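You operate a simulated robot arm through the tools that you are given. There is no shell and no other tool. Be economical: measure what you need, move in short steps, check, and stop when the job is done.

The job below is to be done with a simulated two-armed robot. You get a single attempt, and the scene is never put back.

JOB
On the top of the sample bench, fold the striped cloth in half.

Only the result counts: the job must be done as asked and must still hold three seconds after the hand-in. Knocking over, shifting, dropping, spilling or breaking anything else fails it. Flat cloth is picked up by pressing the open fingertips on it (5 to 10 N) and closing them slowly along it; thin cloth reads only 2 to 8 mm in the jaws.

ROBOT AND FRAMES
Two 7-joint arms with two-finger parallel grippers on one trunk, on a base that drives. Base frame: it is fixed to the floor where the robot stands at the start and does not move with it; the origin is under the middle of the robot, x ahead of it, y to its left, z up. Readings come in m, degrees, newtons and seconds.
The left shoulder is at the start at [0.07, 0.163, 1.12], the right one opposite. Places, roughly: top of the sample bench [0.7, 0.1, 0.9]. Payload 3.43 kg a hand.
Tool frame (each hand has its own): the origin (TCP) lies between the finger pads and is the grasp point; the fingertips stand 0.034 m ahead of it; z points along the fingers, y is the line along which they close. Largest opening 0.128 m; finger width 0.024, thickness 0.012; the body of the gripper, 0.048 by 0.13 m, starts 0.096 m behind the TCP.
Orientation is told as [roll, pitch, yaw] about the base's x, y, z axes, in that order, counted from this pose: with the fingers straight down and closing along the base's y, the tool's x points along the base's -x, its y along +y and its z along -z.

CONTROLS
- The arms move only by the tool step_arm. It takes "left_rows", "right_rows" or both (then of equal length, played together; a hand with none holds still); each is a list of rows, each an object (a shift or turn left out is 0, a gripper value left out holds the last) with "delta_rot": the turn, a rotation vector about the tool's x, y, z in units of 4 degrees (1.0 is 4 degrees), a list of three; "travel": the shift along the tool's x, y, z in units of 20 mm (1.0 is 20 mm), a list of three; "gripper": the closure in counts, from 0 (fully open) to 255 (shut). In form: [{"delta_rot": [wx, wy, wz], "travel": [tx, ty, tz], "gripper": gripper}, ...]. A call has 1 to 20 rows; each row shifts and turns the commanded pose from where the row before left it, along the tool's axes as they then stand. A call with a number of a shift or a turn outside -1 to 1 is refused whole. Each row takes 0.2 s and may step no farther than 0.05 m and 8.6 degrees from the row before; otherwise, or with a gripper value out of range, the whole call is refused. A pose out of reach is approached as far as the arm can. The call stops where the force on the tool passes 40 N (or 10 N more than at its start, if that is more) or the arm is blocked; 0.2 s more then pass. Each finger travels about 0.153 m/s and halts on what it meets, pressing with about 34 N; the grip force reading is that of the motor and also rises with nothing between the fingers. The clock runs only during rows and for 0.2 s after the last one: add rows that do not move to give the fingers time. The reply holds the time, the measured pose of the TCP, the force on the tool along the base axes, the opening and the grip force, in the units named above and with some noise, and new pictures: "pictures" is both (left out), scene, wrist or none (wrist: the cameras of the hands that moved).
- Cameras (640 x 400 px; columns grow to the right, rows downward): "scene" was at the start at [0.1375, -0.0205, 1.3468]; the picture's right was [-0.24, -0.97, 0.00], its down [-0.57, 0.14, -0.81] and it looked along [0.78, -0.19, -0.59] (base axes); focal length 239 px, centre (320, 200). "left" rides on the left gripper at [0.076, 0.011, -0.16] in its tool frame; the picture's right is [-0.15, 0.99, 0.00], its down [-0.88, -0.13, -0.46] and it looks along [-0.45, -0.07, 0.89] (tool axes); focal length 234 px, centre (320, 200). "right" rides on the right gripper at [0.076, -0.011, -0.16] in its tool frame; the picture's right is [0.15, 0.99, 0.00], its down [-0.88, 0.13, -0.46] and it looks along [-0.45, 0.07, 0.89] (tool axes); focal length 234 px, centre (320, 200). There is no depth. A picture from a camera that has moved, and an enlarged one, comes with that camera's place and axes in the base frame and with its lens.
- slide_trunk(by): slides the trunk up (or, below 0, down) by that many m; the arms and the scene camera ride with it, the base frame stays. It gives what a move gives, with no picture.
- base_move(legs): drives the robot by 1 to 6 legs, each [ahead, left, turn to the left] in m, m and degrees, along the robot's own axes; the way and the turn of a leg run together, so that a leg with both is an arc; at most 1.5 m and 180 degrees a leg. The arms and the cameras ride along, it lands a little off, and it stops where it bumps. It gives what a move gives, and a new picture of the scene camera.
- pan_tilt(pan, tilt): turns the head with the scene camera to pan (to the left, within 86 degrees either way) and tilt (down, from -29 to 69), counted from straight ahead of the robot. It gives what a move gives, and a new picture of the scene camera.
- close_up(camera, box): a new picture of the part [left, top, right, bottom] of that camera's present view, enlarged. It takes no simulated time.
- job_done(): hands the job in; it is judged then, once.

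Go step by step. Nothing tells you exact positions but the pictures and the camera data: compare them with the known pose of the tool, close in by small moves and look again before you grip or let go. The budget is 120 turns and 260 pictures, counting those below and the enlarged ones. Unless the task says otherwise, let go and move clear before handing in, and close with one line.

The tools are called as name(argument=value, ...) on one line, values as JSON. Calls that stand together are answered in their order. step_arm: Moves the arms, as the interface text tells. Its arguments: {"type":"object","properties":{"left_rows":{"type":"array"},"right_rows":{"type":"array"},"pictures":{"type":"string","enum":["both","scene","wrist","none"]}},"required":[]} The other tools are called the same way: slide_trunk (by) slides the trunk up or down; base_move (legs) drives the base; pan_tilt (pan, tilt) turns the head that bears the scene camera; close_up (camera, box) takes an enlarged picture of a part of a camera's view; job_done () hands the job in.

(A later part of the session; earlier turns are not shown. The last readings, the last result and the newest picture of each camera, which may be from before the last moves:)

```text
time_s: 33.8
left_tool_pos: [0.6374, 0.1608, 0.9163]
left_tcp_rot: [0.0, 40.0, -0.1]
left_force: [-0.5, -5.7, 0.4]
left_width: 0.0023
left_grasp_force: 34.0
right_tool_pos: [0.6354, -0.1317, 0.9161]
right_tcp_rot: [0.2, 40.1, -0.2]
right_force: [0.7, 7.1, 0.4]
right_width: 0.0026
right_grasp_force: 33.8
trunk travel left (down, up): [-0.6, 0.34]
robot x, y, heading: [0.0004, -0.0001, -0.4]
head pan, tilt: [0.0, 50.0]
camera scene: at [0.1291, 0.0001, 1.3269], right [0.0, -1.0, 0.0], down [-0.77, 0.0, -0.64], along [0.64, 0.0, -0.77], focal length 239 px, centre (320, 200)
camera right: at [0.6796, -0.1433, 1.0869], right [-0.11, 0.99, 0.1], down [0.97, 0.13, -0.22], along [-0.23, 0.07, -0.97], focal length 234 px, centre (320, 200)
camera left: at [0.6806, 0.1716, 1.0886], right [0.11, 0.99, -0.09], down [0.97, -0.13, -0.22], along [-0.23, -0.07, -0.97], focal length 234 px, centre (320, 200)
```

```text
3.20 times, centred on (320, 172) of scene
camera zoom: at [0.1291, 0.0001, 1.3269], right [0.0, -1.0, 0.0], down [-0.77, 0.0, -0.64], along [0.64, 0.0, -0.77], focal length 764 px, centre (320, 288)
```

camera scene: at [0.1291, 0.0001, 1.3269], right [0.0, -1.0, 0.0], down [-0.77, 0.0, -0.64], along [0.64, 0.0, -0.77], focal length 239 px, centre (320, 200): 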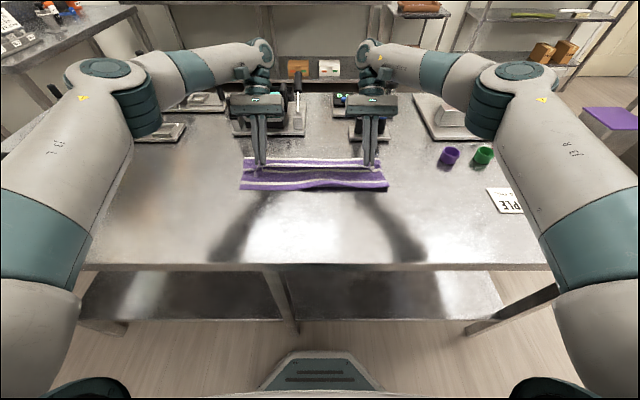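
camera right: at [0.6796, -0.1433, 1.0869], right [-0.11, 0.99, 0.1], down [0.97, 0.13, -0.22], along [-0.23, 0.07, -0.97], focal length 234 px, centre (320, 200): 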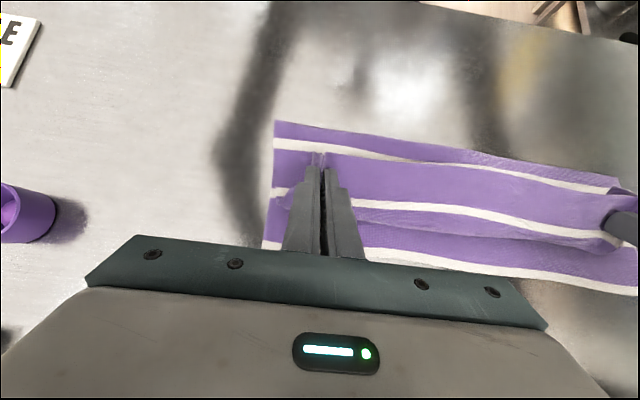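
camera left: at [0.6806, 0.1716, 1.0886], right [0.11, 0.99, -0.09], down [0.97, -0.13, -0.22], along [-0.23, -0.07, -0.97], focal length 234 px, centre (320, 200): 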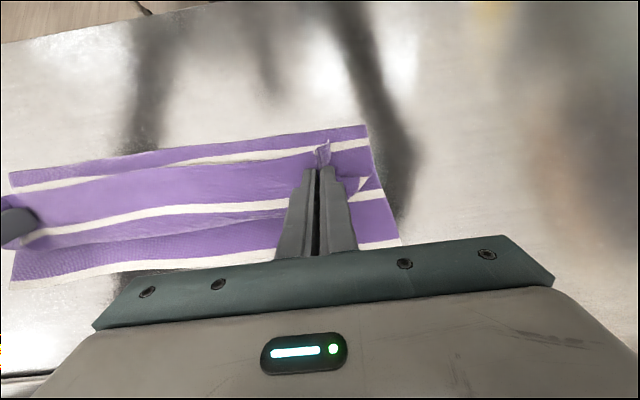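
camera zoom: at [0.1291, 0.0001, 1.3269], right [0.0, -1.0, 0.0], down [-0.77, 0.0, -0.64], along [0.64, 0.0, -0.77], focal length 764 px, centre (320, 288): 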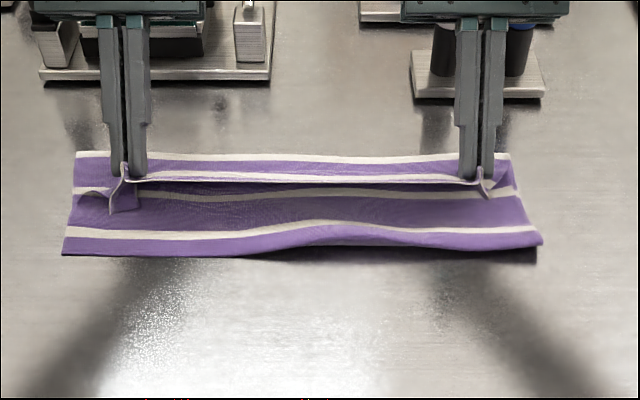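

That's closer: the crease is now at ≈0.553 and should be ≈0.527. I'll repeat the retreat a bit further and use a still tighter arc.

step_arm(left_rows=[{"travel": [0.75, 0, -0.02]}, {"travel": [0.75, 0, -0.02]}, {"travel": [0.75, 0, -0.02]}, {"travel": [0.75, 0, -0.02]}, {"travel": [0.893, 0, 0.75]}, {"travel": [0.893, 0, 0.75]}, {"travel": [0.893, 0, 0.75]}, {"travel": [0.278, 0, 0.837]}, {"travel": [0.278, 0, 0.837]}, {"travel": [0.278, 0, 0.837]}, {"travel": [0.278, 0, 0.837]}, {}, {}], right_rows=[{"travel": [0.75, 0, -0.02]}, {"travel": [0.75, 0, -0.02]}, {"travel": [0.75, 0, -0.02]}, {"travel": [0.75, 0, -0.02]}, {"travel": [0.893, 0, 0.75]}, {"travel": [0.893, 0, 0.75]}, {"travel": [0.893, 0, 0.75]}, {"travel": [0.278, 0, 0.837]}, {"travel": [0.278, 0, 0.837]}, {"travel": [0.278, 0, 0.837]}, {"travel": [0.278, 0, 0.837]}, {}, {}], pictures="none")

close_up(camera="scene", box=[220, 110, 420, 235])

```text
time_s: 36.6
left_tool_pos: [0.4614, 0.161, 0.9207]
left_tcp_rot: [0.0, 40.1, 0.0]
left_force: [0.1, -3.4, 0.2]
left_width: 0.0023
left_grasp_force: 33.9
right_tool_pos: [0.4586, -0.1299, 0.9192]
right_tcp_rot: [0.1, 40.1, -0.1]
right_force: [-0.4, 3.6, -0.6]
right_width: 0.0024
right_grasp_force: 33.9
trunk travel left (down, up): [-0.6, 0.34]
robot x, y, heading: [-0.0025, -0.003, -0.0]
head pan, tilt: [0.0, 50.0]
```

```text
3.20 times, centred on (320, 172) of scene
camera zoom: at [0.1296, 0.0, 1.3268], right [0.0, -1.0, 0.0], down [-0.77, 0.0, -0.64], along [0.64, 0.0, -0.77], focal length 764 px, centre (320, 288)
```

zoom: 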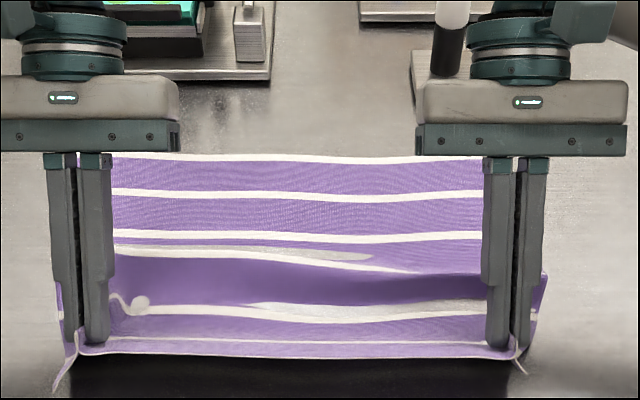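

There's still an S-shaped slack fold lying forward. I'll pull back until it's nearly flat, then make the tight arc.

step_arm(left_rows=[{"travel": [0.61, 0, 0.515]}, {"travel": [0.61, 0, 0.515]}, {}, {}], right_rows=[{"travel": [0.61, 0, 0.515]}, {"travel": [0.61, 0, 0.515]}, {}, {}], pictures="none")

close_up(camera="scene", box=[220, 110, 420, 235])

```text
time_s: 37.6
left_tool_pos: [0.4307, 0.1608, 0.9219]
left_tcp_rot: [0.0, 40.0, 0.0]
left_force: [0.0, -3.3, 0.1]
left_width: 0.0022
left_grasp_force: 34.0
right_tool_pos: [0.4285, -0.1296, 0.9203]
right_tcp_rot: [0.3, 40.0, -0.1]
right_force: [-0.4, 2.7, -0.1]
right_width: 0.0024
right_grasp_force: 34.2
trunk travel left (down, up): [-0.6, 0.34]
robot x, y, heading: [-0.0002, 0.0002, -0.1]
head pan, tilt: [0.0, 50.0]
```

```text
3.20 times, centred on (320, 172) of scene
camera zoom: at [0.1294, 0.0001, 1.3269], right [0.0, -1.0, 0.0], down [-0.77, 0.0, -0.64], along [0.64, 0.0, -0.77], focal length 764 px, centre (320, 288)
```

zoom: 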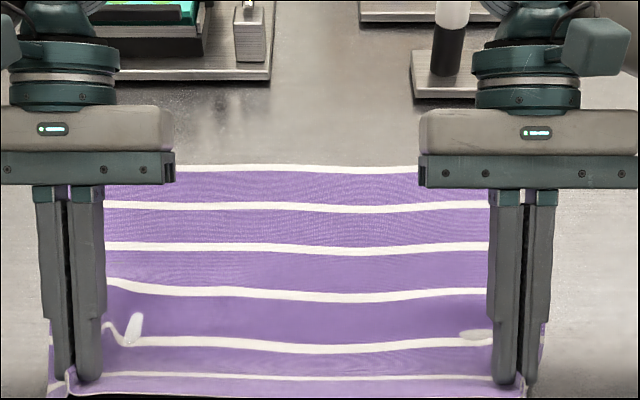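

The cloth is flat again, with the far edge at ≈0.657 and the third stripe, the midline, at ≈0.51. Now the tight arc about x≈0.508, with more finger pitch so the hem turns over better.

step_arm(left_rows=[{"travel": [-0.1, 0, -0.735]}, {"travel": [-0.1, 0, -0.735]}, {"travel": [-0.205, 0, -0.73]}, {"travel": [-0.205, 0, -0.73]}, {"travel": [-0.48, 0, -0.64], "delta_rot": [0, 0.5, 0]}, {"travel": [-0.48, 0, -0.64], "delta_rot": [0, 0.5, 0]}, {"travel": [-0.7, 0, -0.59], "delta_rot": [0, 0.5, 0]}, {"travel": [-0.7, 0, -0.59], "delta_rot": [0, 0.5, 0]}, {"travel": [-0.805, 0, -0.19], "delta_rot": [0, 0.5, 0]}, {"travel": [-0.805, 0, -0.19], "delta_rot": [0, 0.5, 0]}, {"travel": [-0.68, 0, -0.01], "delta_rot": [0, 0.5, 0]}, {"travel": [-0.68, 0, -0.01], "delta_rot": [0, 0.5, 0]}, {"travel": [-0.505, 0, 0.125], "delta_rot": [0, 0.5, 0]}, {"travel": [-0.505, 0, 0.125], "delta_rot": [0, 0.5, 0]}, {}], right_rows=[{"travel": [-0.1, 0, -0.735]}, {"travel": [-0.1, 0, -0.735]}, {"travel": [-0.205, 0, -0.73]}, {"travel": [-0.205, 0, -0.73]}, {"travel": [-0.48, 0, -0.64], "delta_rot": [0, 0.5, 0]}, {"travel": [-0.48, 0, -0.64], "delta_rot": [0, 0.5, 0]}, {"travel": [-0.7, 0, -0.59], "delta_rot": [0, 0.5, 0]}, {"travel": [-0.7, 0, -0.59], "delta_rot": [0, 0.5, 0]}, {"travel": [-0.805, 0, -0.19], "delta_rot": [0, 0.5, 0]}, {"travel": [-0.805, 0, -0.19], "delta_rot": [0, 0.5, 0]}, {"travel": [-0.68, 0, -0.01], "delta_rot": [0, 0.5, 0]}, {"travel": [-0.68, 0, -0.01], "delta_rot": [0, 0.5, 0]}, {"travel": [-0.505, 0, 0.125], "delta_rot": [0, 0.5, 0]}, {"travel": [-0.505, 0, 0.125], "delta_rot": [0, 0.5, 0]}, {}])

close_up(camera="scene", box=[220, 110, 420, 235])

```text
time_s: 40.8
left_tool_pos: [0.5773, 0.1595, 0.8976]
left_tcp_rot: [0.0, 60.0, -0.1]
left_force: [-0.1, -8.2, 0.9]
left_width: 0.0025
left_grasp_force: 33.5
left hand out of reach, approached as far as the arm can: row 13, 14
right_tool_pos: [0.5763, -0.1333, 0.8982]
right_tcp_rot: [0.3, 60.0, 0.1]
right_force: [-0.2, 7.7, 0.5]
right_width: 0.0026
right_grasp_force: 34.5
right hand out of reach, approached as far as the arm can: row 14
trunk travel left (down, up): [-0.6, 0.34]
robot x, y, heading: [0.0011, -0.0029, 0.1]
head pan, tilt: [0.0, 50.0]
camera scene: at [0.1291, 0.0002, 1.327], right [0.0, -1.0, 0.0], down [-0.77, 0.0, -0.64], along [0.64, 0.0, -0.77], focal length 239 px, centre (320, 200)
camera right: at [0.677, -0.1448, 1.044], right [-0.07, 0.99, 0.13], down [0.84, 0.13, -0.53], along [-0.54, 0.07, -0.84], focal length 234 px, centre (320, 200)
camera left: at [0.6767, 0.171, 1.0448], right [0.07, 0.99, -0.13], down [0.84, -0.13, -0.53], along [-0.54, -0.07, -0.84], focal length 234 px, centre (320, 200)
```

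scene: 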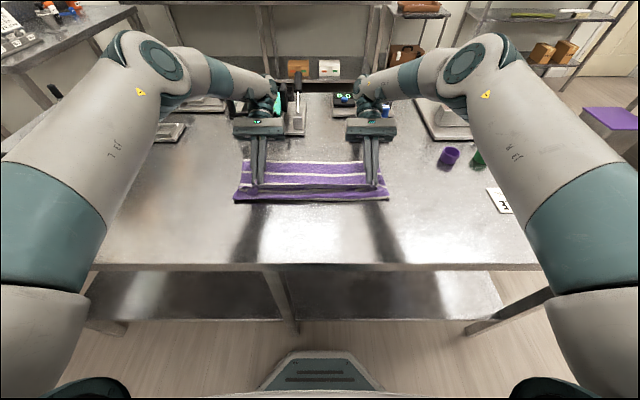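
right: 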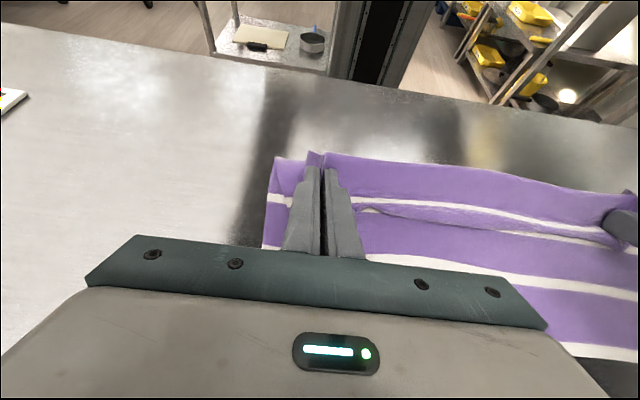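
left: 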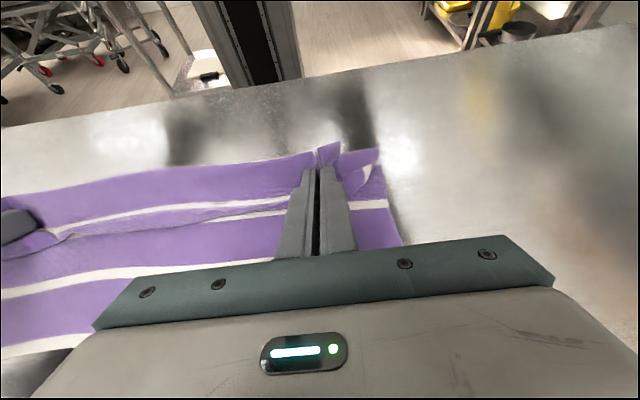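

```text
3.20 times, centred on (320, 172) of scene
camera zoom: at [0.1291, 0.0002, 1.327], right [0.0, -1.0, 0.0], down [-0.77, 0.0, -0.64], along [0.64, 0.0, -0.77], focal length 764 px, centre (320, 288)
```

zoom: 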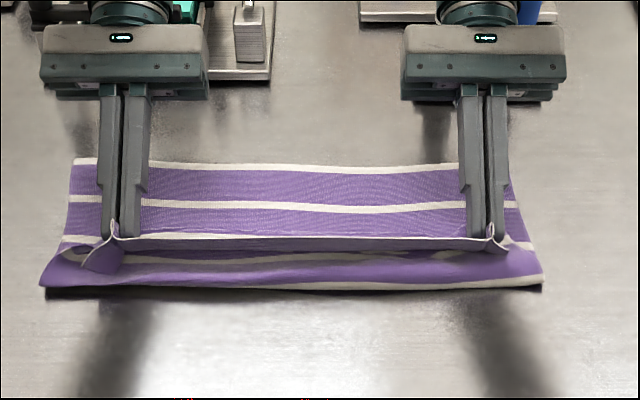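

The crease is now at ≈0.515 with the far edge at ≈0.657, which is right for a half fold. I'm keeping the grip low and sliding forward to unroll as much of the top layer as the length allows.

step_arm(left_rows=[{"travel": [-0.254, 0, -0.4], "delta_rot": [0, -0.75, 0]}, {"travel": [-0.254, 0, -0.4], "delta_rot": [0, -0.75, 0]}, {"travel": [-0.254, 0, -0.4], "delta_rot": [0, -0.75, 0]}, {"travel": [-0.254, 0, -0.4], "delta_rot": [0, -0.75, 0]}, {"travel": [-0.254, 0, -0.4], "delta_rot": [0, -0.75, 0]}, {}], right_rows=[{"travel": [-0.254, 0, -0.4], "delta_rot": [0, -0.75, 0]}, {"travel": [-0.254, 0, -0.4], "delta_rot": [0, -0.75, 0]}, {"travel": [-0.254, 0, -0.4], "delta_rot": [0, -0.75, 0]}, {"travel": [-0.254, 0, -0.4], "delta_rot": [0, -0.75, 0]}, {"travel": [-0.254, 0, -0.4], "delta_rot": [0, -0.75, 0]}, {}], pictures="wrist")

close_up(camera="scene", box=[220, 110, 420, 235])

```text
time_s: 42.2
left_tool_pos: [0.6262, 0.1598, 0.9003]
left_tcp_rot: [-0.1, 45.1, 0.0]
left_force: [0.0, -7.5, 0.9]
left_width: 0.0024
left_grasp_force: 33.9
right_tool_pos: [0.6249, -0.1331, 0.9008]
right_tcp_rot: [0.3, 45.1, 0.0]
right_force: [-0.8, 8.6, 0.5]
right_width: 0.0027
right_grasp_force: 34.4
trunk travel left (down, up): [-0.6, 0.34]
robot x, y, heading: [0.0033, 0.0017, 0.0]
head pan, tilt: [0.0, 50.0]
camera right: at [0.6839, -0.145, 1.0674], right [-0.1, 0.99, 0.11], down [0.94, 0.13, -0.3], along [-0.31, 0.07, -0.95], focal length 234 px, centre (320, 200)
camera left: at [0.6846, 0.1711, 1.0678], right [0.1, 0.99, -0.1], down [0.94, -0.13, -0.3], along [-0.31, -0.07, -0.95], focal length 234 px, centre (320, 200)
```

right: 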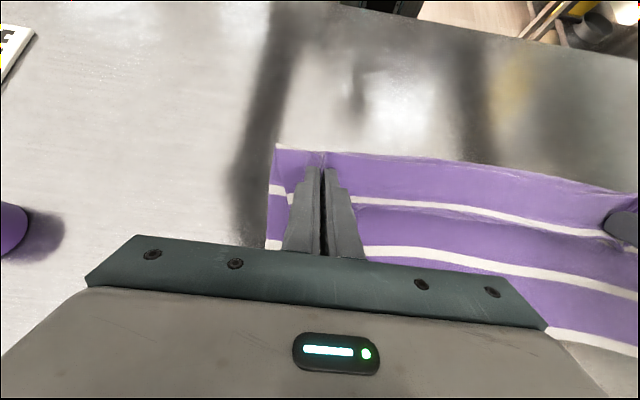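
left: 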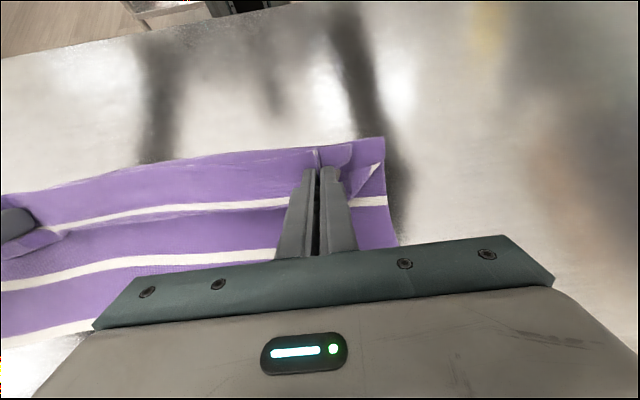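

```text
3.20 times, centred on (320, 172) of scene
camera zoom: at [0.1296, 0.0, 1.3268], right [0.0, -1.0, 0.0], down [-0.77, 0.0, -0.64], along [0.64, 0.0, -0.77], focal length 764 px, centre (320, 288)
```

zoom: 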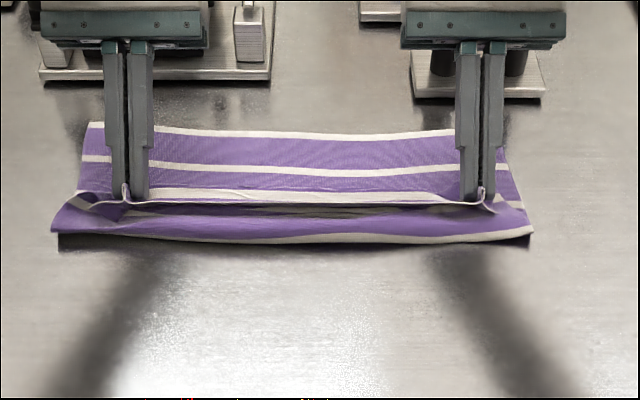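

The whole cloth slid about 5 cm forward still half-folded: crease ≈0.565, far edge ≈0.71. I'll release the hem gently here, back the fingers out along their own axis and see how it lies.

step_arm(left_rows=[{"gripper": 240}, {"gripper": 225}, {"gripper": 205}, {}, {"travel": [0, 0, -0.5]}, {"travel": [0, 0, -0.8]}, {"travel": [0, 0, -1]}, {"travel": [0, 0, -1]}, {}], right_rows=[{"gripper": 240}, {"gripper": 225}, {"gripper": 205}, {}, {"travel": [0, 0, -0.5]}, {"travel": [0, 0, -0.8]}, {"travel": [0, 0, -1]}, {"travel": [0, 0, -1]}, {}], pictures="wrist")

close_up(camera="scene", box=[220, 110, 420, 235])

```text
time_s: 44.2
left_tool_pos: [0.6481, 0.1631, 0.9415]
left_tcp_rot: [0.0, 44.8, -0.1]
left_force: [0.2, 0.2, 0.6]
left_width: 0.0252
left_grasp_force: 0.1
left hand out of reach, approached as far as the arm can: row 7, 8
right_tool_pos: [0.6458, -0.1347, 0.9429]
right_tcp_rot: [0.2, 45.0, 0.0]
right_force: [0.2, 0.0, -0.7]
right_width: 0.025
right_grasp_force: 0.0
right hand out of reach, approached as far as the arm can: row 7, 8
trunk travel left (down, up): [-0.6, 0.34]
robot x, y, heading: [0.0003, -0.0013, -0.1]
head pan, tilt: [0.0, 50.0]
camera right: at [0.7049, -0.1469, 1.1094], right [-0.1, 0.99, 0.11], down [0.95, 0.13, -0.3], along [-0.31, 0.07, -0.95], focal length 234 px, centre (320, 200)
camera left: at [0.7062, 0.1728, 1.1094], right [0.1, 0.99, -0.1], down [0.95, -0.13, -0.3], along [-0.31, -0.07, -0.95], focal length 234 px, centre (320, 200)
```

right: 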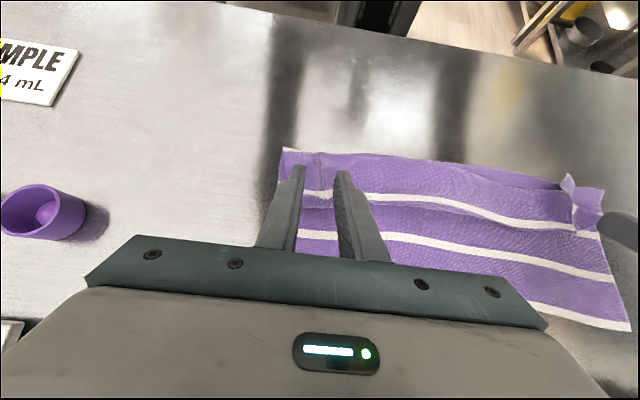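
left: 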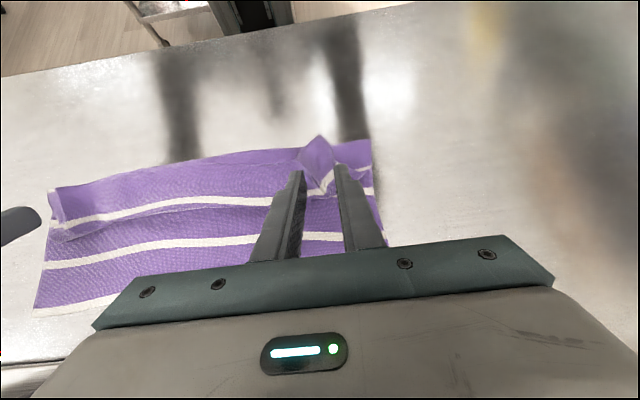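

```text
3.20 times, centred on (320, 172) of scene
camera zoom: at [0.1299, 0.0002, 1.3268], right [0.0, -1.0, 0.0], down [-0.77, 0.0, -0.64], along [0.64, 0.0, -0.77], focal length 764 px, centre (320, 288)
```

zoom: 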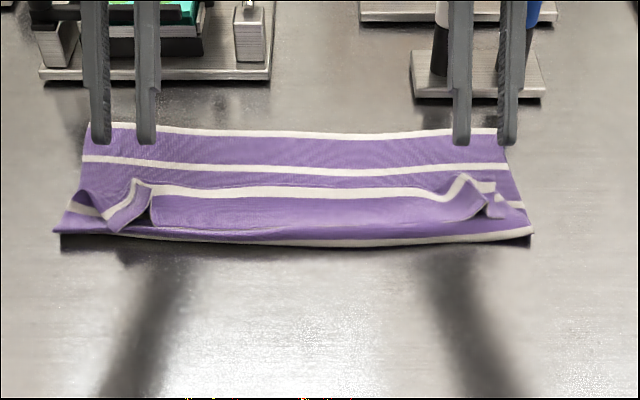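

The hem now lies face up near the crease (a Z-fold), with a small ridge standing at each corner. I'm levelling the hands above it to look, so I can re-grip only the very edge of the hem at those ridges.

step_arm(left_rows=[{"travel": [0.32, 0, -0.05], "delta_rot": [0, -0.9375, 0]}, {"travel": [0.32, 0, -0.05], "delta_rot": [0, -0.9375, 0]}, {"travel": [0.32, 0, -0.05], "delta_rot": [0, -0.9375, 0]}, {"travel": [0.32, 0, -0.05], "delta_rot": [0, -0.9375, 0]}, {"travel": [0.32, 0, -0.05], "delta_rot": [0, -0.9375, 0]}, {"travel": [0.32, 0, -0.05], "delta_rot": [0, -0.9375, 0]}, {"travel": [0.32, 0, -0.05], "delta_rot": [0, -0.9375, 0]}, {"travel": [0.32, 0, -0.05], "delta_rot": [0, -0.9375, 0]}, {"travel": [0.32, 0, -0.05], "delta_rot": [0, -0.9375, 0]}, {"travel": [0.32, 0, -0.05], "delta_rot": [0, -0.9375, 0]}, {"travel": [0.32, 0, -0.05], "delta_rot": [0, -0.9375, 0]}, {"travel": [0.32, 0, -0.05], "delta_rot": [0, -0.9375, 0]}, {}], right_rows=[{"travel": [0.32, 0, -0.05], "delta_rot": [0, -0.9375, 0]}, {"travel": [0.32, 0, -0.05], "delta_rot": [0, -0.9375, 0]}, {"travel": [0.32, 0, -0.05], "delta_rot": [0, -0.9375, 0]}, {"travel": [0.32, 0, -0.05], "delta_rot": [0, -0.9375, 0]}, {"travel": [0.32, 0, -0.05], "delta_rot": [0, -0.9375, 0]}, {"travel": [0.32, 0, -0.05], "delta_rot": [0, -0.9375, 0]}, {"travel": [0.32, 0, -0.05], "delta_rot": [0, -0.9375, 0]}, {"travel": [0.32, 0, -0.05], "delta_rot": [0, -0.9375, 0]}, {"travel": [0.32, 0, -0.05], "delta_rot": [0, -0.9375, 0]}, {"travel": [0.32, 0, -0.05], "delta_rot": [0, -0.9375, 0]}, {"travel": [0.32, 0, -0.05], "delta_rot": [0, -0.9375, 0]}, {"travel": [0.32, 0, -0.05], "delta_rot": [0, -0.9375, 0]}, {}], pictures="wrist")

close_up(camera="scene", box=[220, 110, 420, 235])

```text
time_s: 47.0
left_tool_pos: [0.5849, 0.1623, 0.9839]
left_tcp_rot: [0.0, 0.0, 0.0]
left_force: [0.1, 0.1, 0.5]
left_width: 0.0252
left_grasp_force: 0.0
right_tool_pos: [0.583, -0.1354, 0.9851]
right_tcp_rot: [0.1, 0.1, -0.2]
right_force: [-0.5, 0.2, -0.8]
right_width: 0.0249
right_grasp_force: 0.0
trunk travel left (down, up): [-0.6, 0.34]
robot x, y, heading: [-0.0045, -0.0001, 0.4]
head pan, tilt: [0.0, 50.0]
camera right: at [0.5065, -0.1466, 1.1443], right [-0.14, 0.99, 0.0], down [0.88, 0.13, 0.45], along [0.45, 0.07, -0.89], focal length 234 px, centre (320, 200)
camera left: at [0.509, 0.1726, 1.1449], right [0.15, 0.99, 0.0], down [0.88, -0.13, 0.46], along [0.45, -0.07, -0.89], focal length 234 px, centre (320, 200)
```

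right: 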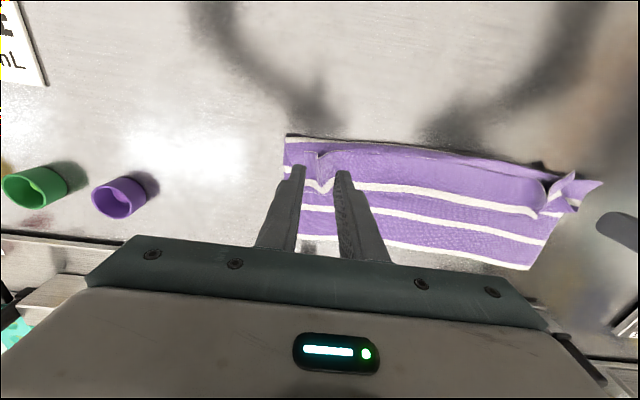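
left: 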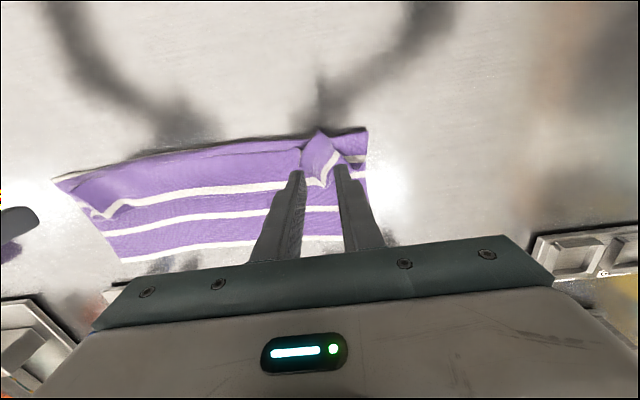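

```text
3.20 times, centred on (320, 172) of scene
camera zoom: at [0.1303, 0.0001, 1.3268], right [0.0, -1.0, 0.0], down [-0.77, 0.0, -0.64], along [0.64, 0.0, -0.77], focal length 764 px, centre (320, 288)
```

zoom: 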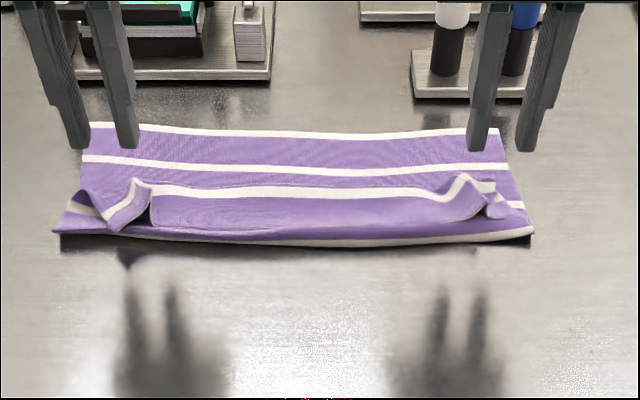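

close_up(camera="left", box=[240, 110, 400, 210])

close_up(camera="right", box=[260, 110, 420, 210])

close_up(camera="right", box=[480, 130, 640, 230])

```text
4.00 times, centred on (320, 160) of left
camera zoom: at [0.509, 0.1726, 1.1449], right [0.15, 0.99, 0.0], down [0.88, -0.13, 0.46], along [0.45, -0.07, -0.89], focal length 937 px, centre (320, 360)
```

zoom: 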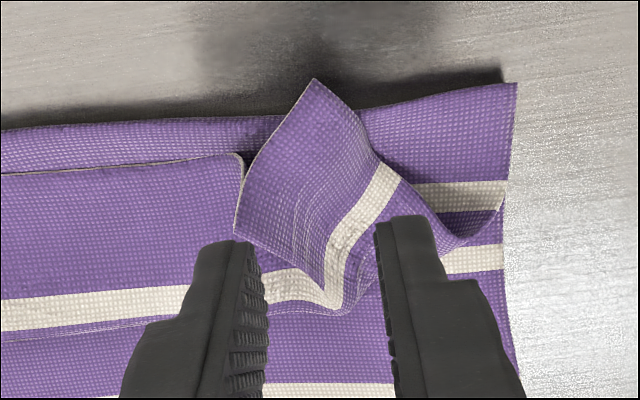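

```text
4.00 times, centred on (340, 160) of right
camera zoom: at [0.5065, -0.1466, 1.1443], right [-0.14, 0.99, 0.0], down [0.88, 0.13, 0.45], along [0.45, 0.07, -0.89], focal length 937 px, centre (240, 360)
```

zoom: 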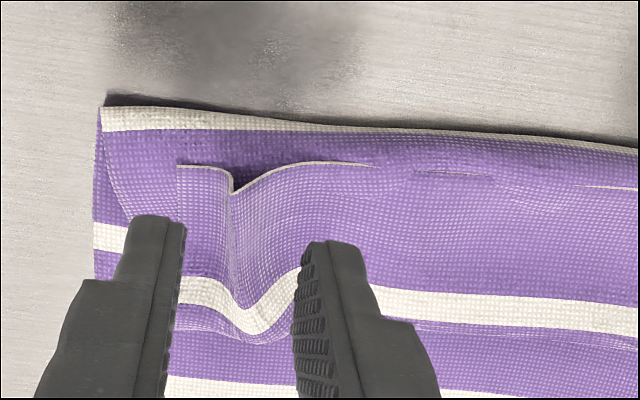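

```text
4.00 times, centred on (560, 180) of right
camera zoom: at [0.5065, -0.1466, 1.1443], right [-0.14, 0.99, 0.0], down [0.88, 0.13, 0.45], along [0.45, 0.07, -0.89], focal length 937 px, centre (-640, 280)
```

zoom: 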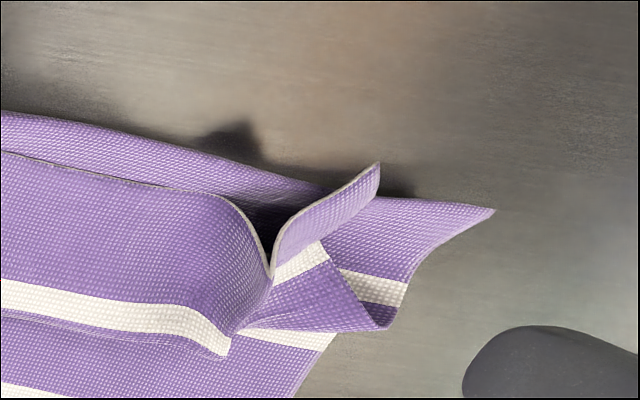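

I can see the left hem corner standing up as a flap near (0.56, 0.155) and a small pleat on the right at (0.585, -0.137). I'm lowering both hands astride them.

step_arm(left_rows=[{"travel": [0.275, -0.11, 0.8625], "gripper": 135}, {"travel": [0.275, -0.11, 0.8625]}, {"travel": [0.275, -0.11, 0.8625]}, {"travel": [0.275, -0.11, 0.8625]}, {}], right_rows=[{"travel": [0.075, -0.025, 0.84], "gripper": 135}, {"travel": [0.075, -0.025, 0.84]}, {"travel": [0.075, -0.025, 0.84]}, {"travel": [0.075, -0.025, 0.84]}, {}], pictures="none")

close_up(camera="left", box=[220, 90, 420, 215])

close_up(camera="right", box=[220, 90, 420, 215])

close_up(camera="scene", box=[220, 110, 420, 235])

```text
time_s: 48.2
left_tool_pos: [0.5614, 0.1512, 0.9164]
left_tcp_rot: [-0.1, 0.1, 0.0]
left_force: [0.6, 0.6, 0.7]
left_width: 0.0605
left_grasp_force: 0.0
right_tool_pos: [0.5732, -0.1379, 0.9162]
right_tcp_rot: [0.1, 0.1, -0.3]
right_force: [-0.3, 0.8, 0.4]
right_width: 0.0603
right_grasp_force: 0.0
trunk travel left (down, up): [-0.6, 0.34]
robot x, y, heading: [-0.001, -0.0003, 0.1]
head pan, tilt: [0.0, 50.0]
```

```text
3.20 times, centred on (320, 152) of left
camera zoom: at [0.4843, 0.163, 1.0769], right [0.15, 0.99, 0.0], down [0.88, -0.13, 0.46], along [0.45, -0.07, -0.89], focal length 749 px, centre (320, 352)
```

zoom: 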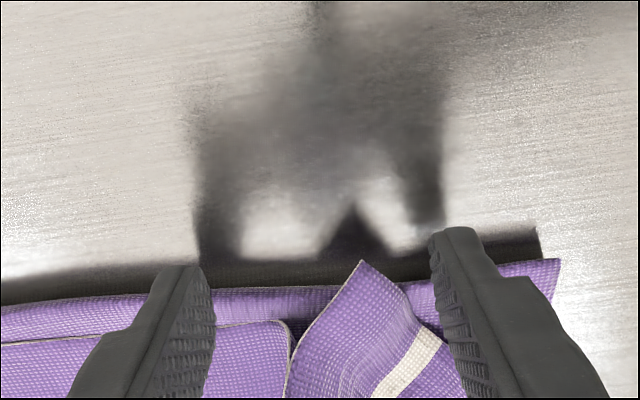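

```text
3.20 times, centred on (320, 152) of right
camera zoom: at [0.4983, -0.1482, 1.0758], right [-0.14, 0.99, 0.0], down [0.88, 0.13, 0.45], along [0.45, 0.07, -0.89], focal length 749 px, centre (320, 352)
```

zoom: 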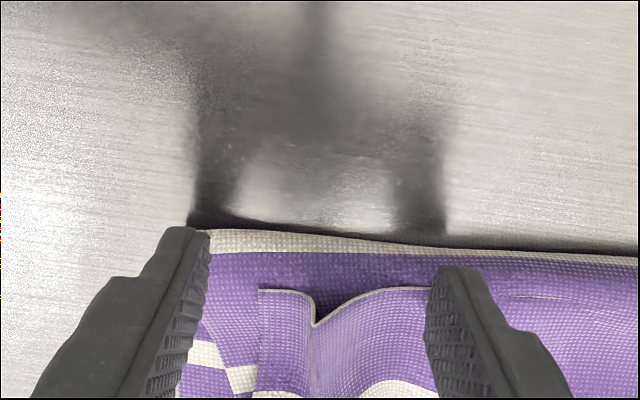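

```text
3.20 times, centred on (320, 172) of scene
camera zoom: at [0.1288, 0.0002, 1.327], right [0.0, -1.0, 0.0], down [-0.77, 0.0, -0.64], along [0.64, 0.0, -0.77], focal length 764 px, centre (320, 288)
```

zoom: 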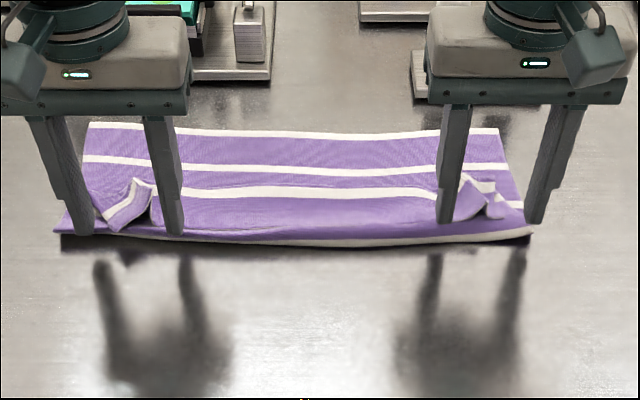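

The left flap sits between the fingers, and the right hem edge is at x≈0.585. I'm adjusting slightly, lowering, and closing the left while feeling for light contact on the right.

step_arm(left_rows=[{"travel": [0.1, 0.15, 0.2]}, {"travel": [0.1, 0.15, 0.2]}, {}, {"gripper": 160}, {"gripper": 180}, {"gripper": 200}, {"gripper": 220}, {"gripper": 240}, {"gripper": 255}, {}], right_rows=[{"travel": [-0.25, 0, 0]}, {"travel": [-0.25, 0, 0]}, {"travel": [0, 0, 0.2]}, {"travel": [0, 0, 0.2]}, {"travel": [0, 0, 0.15]}, {"travel": [0, 0, 0.1]}, {}, {}, {}, {}], pictures="none")

close_up(camera="left", box=[220, 90, 420, 215])

close_up(camera="right", box=[220, 90, 420, 215])

```text
time_s: 50.4
left_tool_pos: [0.5585, 0.1584, 0.9065]
left_tcp_rot: [0.1, 0.1, -0.2]
left_force: [-1.0, 0.6, 0.9]
left_width: 0.0017
left_grasp_force: 33.6
right_tool_pos: [0.5855, -0.1373, 0.905]
right_tcp_rot: [0.1, 0.2, -0.1]
right_force: [0.3, -0.4, 0.5]
right_width: 0.0603
right_grasp_force: 0.1
trunk travel left (down, up): [-0.6, 0.34]
robot x, y, heading: [-0.0018, -0.0039, -0.2]
head pan, tilt: [0.0, 50.0]
```

```text
3.20 times, centred on (320, 152) of left
camera zoom: at [0.4811, 0.1693, 1.0687], right [0.15, 0.99, 0.0], down [0.88, -0.13, 0.46], along [0.45, -0.07, -0.89], focal length 749 px, centre (320, 352)
```

zoom: 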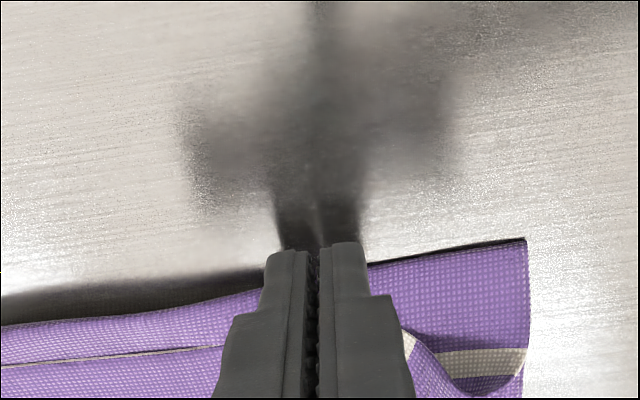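

```text
3.20 times, centred on (320, 152) of right
camera zoom: at [0.5105, -0.1481, 1.0648], right [-0.14, 0.99, 0.0], down [0.88, 0.13, 0.45], along [0.45, 0.07, -0.89], focal length 749 px, centre (320, 352)
```

zoom: 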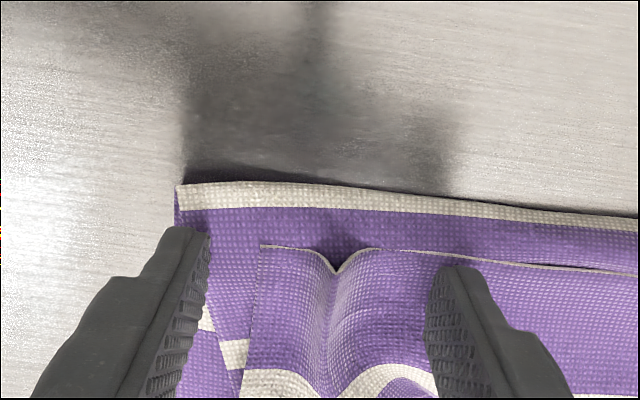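

The left flap is held. On the right, the hem corner lies between the fingers, so I'm lowering a touch and closing slowly.

step_arm(right_rows=[{"travel": [0, 0, 0.12]}, {"travel": [0, 0, 0.05]}, {"gripper": 145}, {"gripper": 155}, {"gripper": 165}, {"gripper": 175}, {"gripper": 185}, {"gripper": 195}, {"gripper": 205}, {"gripper": 215}, {"gripper": 225}, {"gripper": 235}, {"gripper": 245}, {"gripper": 255}, {}, {}], pictures="none")

close_up(camera="right", box=[220, 90, 420, 215])

close_up(camera="scene", box=[220, 110, 420, 235])

```text
time_s: 53.8
left_tool_pos: [0.5566, 0.159, 0.9075]
left_tcp_rot: [0.0, -0.1, 0.1]
left_force: [0.0, -0.2, -0.1]
left_width: 0.0017
left_grasp_force: 33.9
right_tool_pos: [0.5863, -0.1365, 0.8997]
right_tcp_rot: [0.0, 0.2, -0.3]
right_force: [0.4, 1.2, 0.8]
right_width: 0.0023
right_grasp_force: 33.8
trunk travel left (down, up): [-0.6, 0.34]
robot x, y, heading: [-0.0032, -0.0014, 0.0]
head pan, tilt: [0.0, 50.0]
```

```text
3.20 times, centred on (320, 152) of right
camera zoom: at [0.5101, -0.1476, 1.0604], right [-0.14, 0.99, 0.0], down [0.88, 0.13, 0.45], along [0.45, 0.07, -0.89], focal length 749 px, centre (320, 352)
```

zoom: 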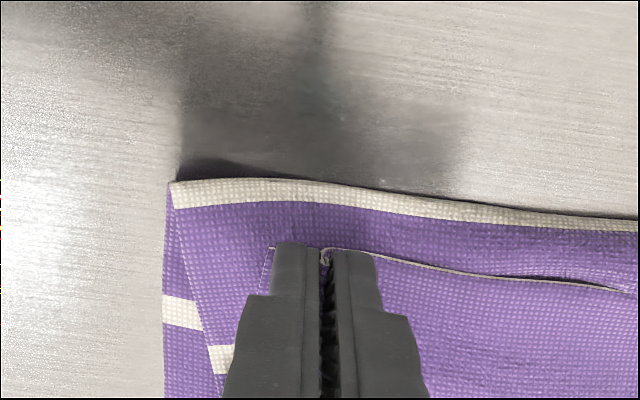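

```text
3.20 times, centred on (320, 172) of scene
camera zoom: at [0.1296, 0.0001, 1.3269], right [0.0, -1.0, 0.0], down [-0.77, 0.0, -0.64], along [0.64, 0.0, -0.77], focal length 764 px, centre (320, 288)
```

zoom: 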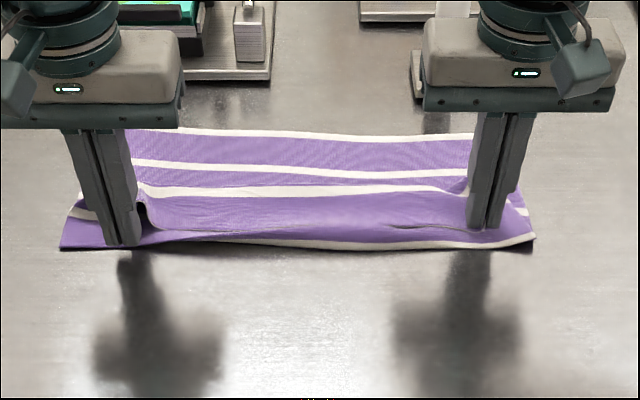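

The right hand has the hem but grips a full finger width. I'm re-gripping 13 mm nearer so only the edge is held.

step_arm(right_rows=[{"gripper": 240}, {"gripper": 220}, {"gripper": 195}, {}, {"travel": [0.33, 0, -0.05]}, {"travel": [0.33, 0, 0]}, {"travel": [0, 0, 0.05]}, {"gripper": 205}, {"gripper": 215}, {"gripper": 225}, {"gripper": 235}, {"gripper": 245}, {"gripper": 255}, {}, {}], pictures="none")

close_up(camera="right", box=[220, 90, 420, 215])

```text
time_s: 57.0
left_tool_pos: [0.5585, 0.1586, 0.9075]
left_tcp_rot: [-0.1, 0.0, 0.0]
left_force: [-0.3, 1.0, 0.0]
left_width: 0.0017
left_grasp_force: 33.7
right_tool_pos: [0.5743, -0.1363, 0.8991]
right_tcp_rot: [0.1, 0.1, -0.2]
right_force: [0.1, 0.0, -0.6]
right_width: 0.0021
right_grasp_force: 34.1
trunk travel left (down, up): [-0.6, 0.34]
robot x, y, heading: [0.0003, -0.0043, 0.0]
head pan, tilt: [0.0, 50.0]
```

```text
3.20 times, centred on (320, 152) of right
camera zoom: at [0.498, -0.1478, 1.0597], right [-0.14, 0.99, 0.0], down [0.88, 0.13, 0.45], along [0.45, 0.07, -0.89], focal length 749 px, centre (320, 352)
```

zoom: 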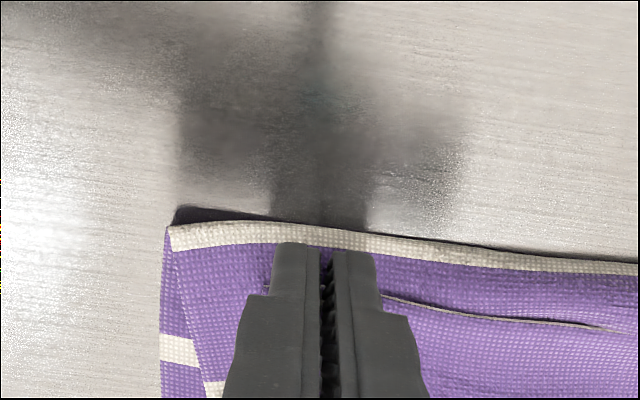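

The right hand now holds about 1 cm of hem edge. I'm lifting both straight up so the top layer unfolds.

step_arm(left_rows=[{"travel": [0, 0, -0.7]}, {"travel": [0, 0.1, -0.75]}, {"travel": [-0.1, 0.1, -0.75]}, {"travel": [-0.2, 0.1, -0.75]}, {"travel": [-0.2, 0.1, -0.75]}, {"travel": [-0.2, 0.1, -0.75]}, {"travel": [-0.2, 0.1, -0.5]}, {}], right_rows=[{"travel": [0, 0, -0.7]}, {"travel": [0, 0, -0.75]}, {"travel": [0, 0, -0.75]}, {"travel": [0, 0, -0.75]}, {"travel": [0, 0, -0.75]}, {"travel": [0, 0, -0.75]}, {"travel": [0, 0, -0.75]}, {}], pictures="wrist")

close_up(camera="scene", box=[220, 110, 420, 235])

```text
time_s: 58.8
left_tool_pos: [0.5758, 0.1706, 1.0043]
left_tcp_rot: [0.1, 0.1, 0.1]
left_force: [0.3, -0.9, -0.5]
left_width: 0.0017
left_grasp_force: 34.1
right_tool_pos: [0.5722, -0.1362, 1.0034]
right_tcp_rot: [0.1, 0.2, -0.2]
right_force: [0.5, 0.1, -0.3]
right_width: 0.0021
right_grasp_force: 34.4
trunk travel left (down, up): [-0.6, 0.34]
robot x, y, heading: [-0.0015, 0.0014, -0.0]
head pan, tilt: [0.0, 50.0]
camera right: at [0.4973, -0.1477, 1.1628], right [-0.14, 0.99, 0.0], down [0.88, 0.13, 0.45], along [0.45, 0.07, -0.89], focal length 234 px, centre (320, 200)
camera left: at [0.4988, 0.1818, 1.1661], right [0.15, 0.99, 0.0], down [0.88, -0.13, 0.45], along [0.45, -0.07, -0.89], focal length 234 px, centre (320, 200)
```

right: 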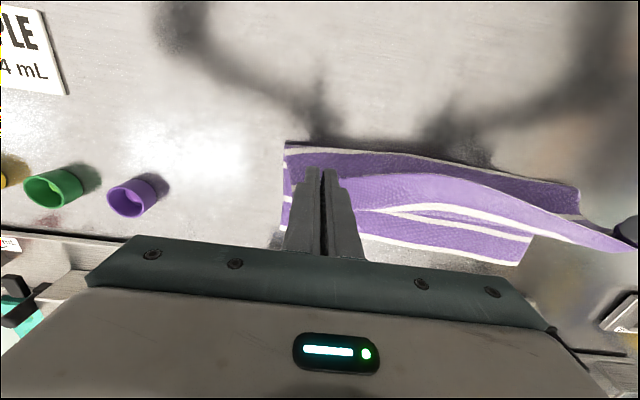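
left: 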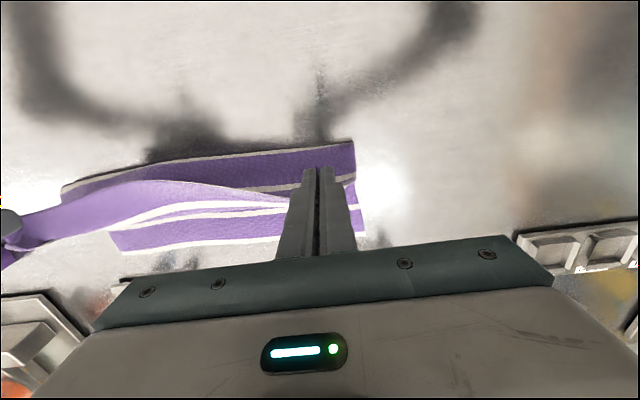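

```text
3.20 times, centred on (320, 172) of scene
camera zoom: at [0.1297, 0.0, 1.3268], right [0.0, -1.0, 0.0], down [-0.77, 0.0, -0.64], along [0.64, 0.0, -0.77], focal length 764 px, centre (320, 288)
```

zoom: 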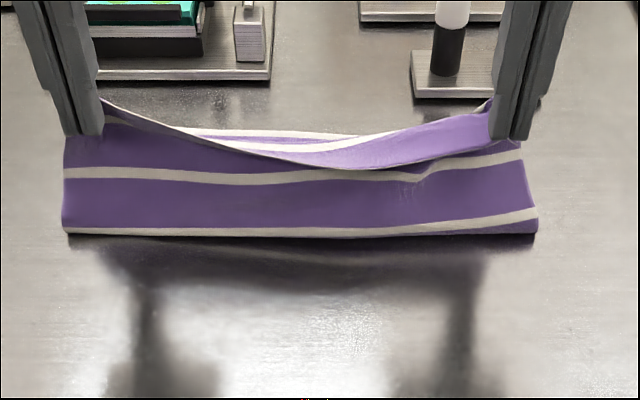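

The curtain hangs well, with the third stripe right at the crease. I'm spreading the hands slightly and carrying the hem forward to the far edge.

step_arm(left_rows=[{"travel": [-0.67, 0.167, 0.055], "delta_rot": [0, 0.4167, 0]}, {"travel": [-0.67, 0.167, 0.055], "delta_rot": [0, 0.4167, 0]}, {"travel": [-0.67, 0.167, 0.055], "delta_rot": [0, 0.4167, 0]}, {"travel": [-0.673, 0.167, 0.253], "delta_rot": [0, 0.4167, 0]}, {"travel": [-0.673, 0.167, 0.253], "delta_rot": [0, 0.4167, 0]}, {"travel": [-0.673, 0.167, 0.253], "delta_rot": [0, 0.4167, 0]}, {"travel": [-0.547, 0, 0.318], "delta_rot": [0, 0.4167, 0]}, {"travel": [-0.547, 0, 0.318], "delta_rot": [0, 0.4167, 0]}, {"travel": [-0.547, 0, 0.318], "delta_rot": [0, 0.4167, 0]}, {}], right_rows=[{"travel": [-0.67, -0.04, 0.055], "delta_rot": [0, 0.4167, 0]}, {"travel": [-0.67, -0.04, 0.055], "delta_rot": [0, 0.4167, 0]}, {"travel": [-0.67, -0.04, 0.055], "delta_rot": [0, 0.4167, 0]}, {"travel": [-0.673, -0.04, 0.253], "delta_rot": [0, 0.4167, 0]}, {"travel": [-0.673, -0.04, 0.253], "delta_rot": [0, 0.4167, 0]}, {"travel": [-0.673, -0.04, 0.253], "delta_rot": [0, 0.4167, 0]}, {"travel": [-0.547, 0, 0.318], "delta_rot": [0, 0.4167, 0]}, {"travel": [-0.547, 0, 0.318], "delta_rot": [0, 0.4167, 0]}, {"travel": [-0.547, 0, 0.318], "delta_rot": [0, 0.4167, 0]}, {}], pictures="wrist")

close_up(camera="scene", box=[220, 110, 420, 235])

```text
time_s: 61.0
left_tool_pos: [0.6819, 0.1922, 0.9556]
left_tcp_rot: [0.0, 15.0, -0.1]
left_force: [-1.1, -7.7, -0.7]
left_width: 0.0016
left_grasp_force: 34.2
right_tool_pos: [0.6801, -0.1416, 0.9544]
right_tcp_rot: [0.2, 15.3, -0.2]
right_force: [-0.6, 7.8, 0.5]
right_width: 0.0022
right_grasp_force: 34.0
trunk travel left (down, up): [-0.6, 0.34]
robot x, y, heading: [-0.0008, -0.0013, 0.0]
head pan, tilt: [0.0, 50.0]
camera right: at [0.6487, -0.1522, 1.1282], right [-0.14, 0.99, 0.04], down [0.97, 0.13, 0.21], along [0.2, 0.07, -0.98], focal length 234 px, centre (320, 200)
camera left: at [0.6491, 0.2027, 1.1314], right [0.14, 0.99, -0.04], down [0.97, -0.13, 0.21], along [0.2, -0.07, -0.98], focal length 234 px, centre (320, 200)
```

right: 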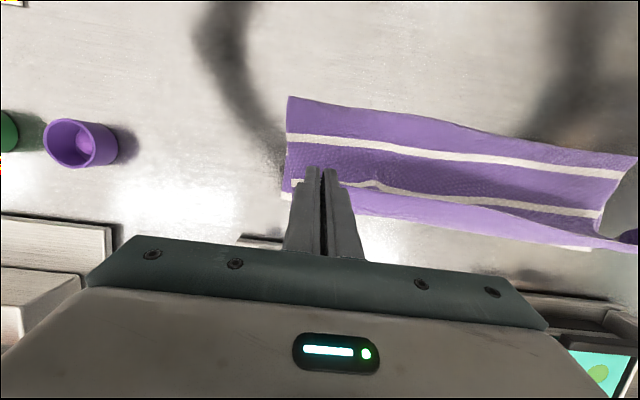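
left: 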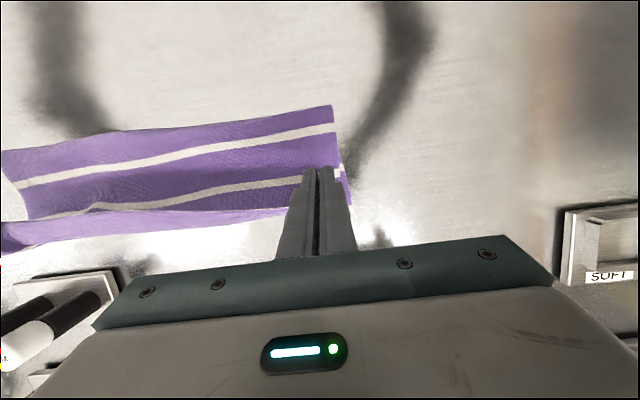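

```text
3.20 times, centred on (320, 172) of scene
camera zoom: at [0.1289, 0.0001, 1.327], right [0.0, -1.0, 0.0], down [-0.77, 0.0, -0.64], along [0.64, 0.0, -0.77], focal length 764 px, centre (320, 288)
```

zoom: 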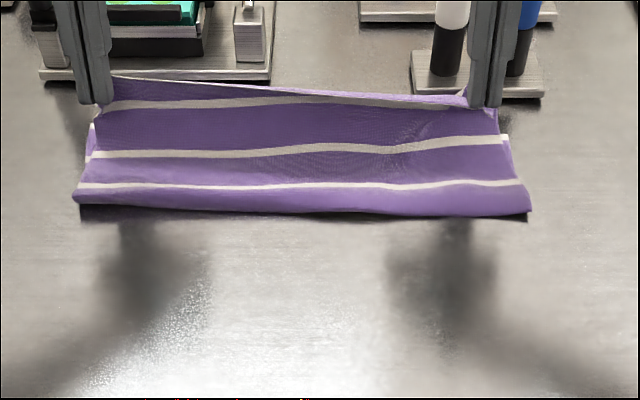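

The crease has been pulled forward by about 2 cm again. I'm backing the hands up to lay it back, then finishing with a shorter reach.

step_arm(left_rows=[{"travel": [0.79, 0, -0.13]}, {"travel": [0.79, 0, -0.13]}, {"travel": [0.79, 0, -0.13]}, {"travel": [0.79, 0, -0.13]}, {"travel": [0.79, 0, -0.13]}, {"travel": [0.75, 0, 0.59]}, {"travel": [0.75, 0, 0.59]}, {}], right_rows=[{"travel": [0.79, 0, -0.13]}, {"travel": [0.79, 0, -0.13]}, {"travel": [0.79, 0, -0.13]}, {"travel": [0.79, 0, -0.13]}, {"travel": [0.79, 0, -0.13]}, {"travel": [0.75, 0, 0.59]}, {"travel": [0.75, 0, 0.59]}, {}], pictures="none")

close_up(camera="scene", box=[220, 110, 420, 235])

```text
time_s: 62.8
left_tool_pos: [0.5739, 0.1885, 0.9736]
left_tcp_rot: [0.1, 15.1, 0.0]
left_force: [0.2, -5.9, -0.9]
left_width: 0.002
left_grasp_force: 34.2
right_tool_pos: [0.5735, -0.1426, 0.9718]
right_tcp_rot: [0.2, 15.2, -0.1]
right_force: [0.5, 6.4, -0.1]
right_width: 0.0023
right_grasp_force: 33.9
trunk travel left (down, up): [-0.6, 0.34]
robot x, y, heading: [0.0009, -0.002, -0.1]
head pan, tilt: [0.0, 50.0]
```

```text
3.20 times, centred on (320, 172) of scene
camera zoom: at [0.1298, -0.0001, 1.3268], right [0.0, -1.0, 0.0], down [-0.77, 0.0, -0.64], along [0.64, 0.0, -0.77], focal length 764 px, centre (320, 288)
```

zoom: 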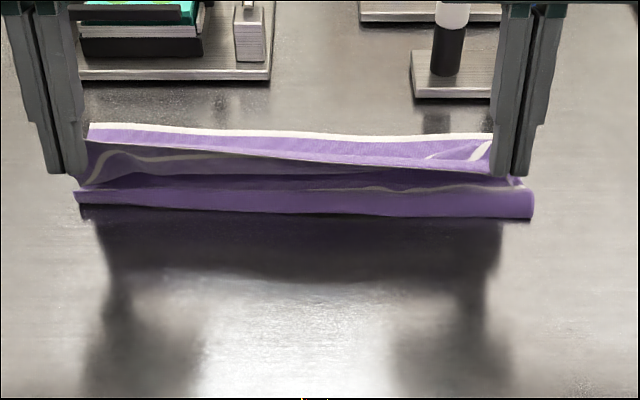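

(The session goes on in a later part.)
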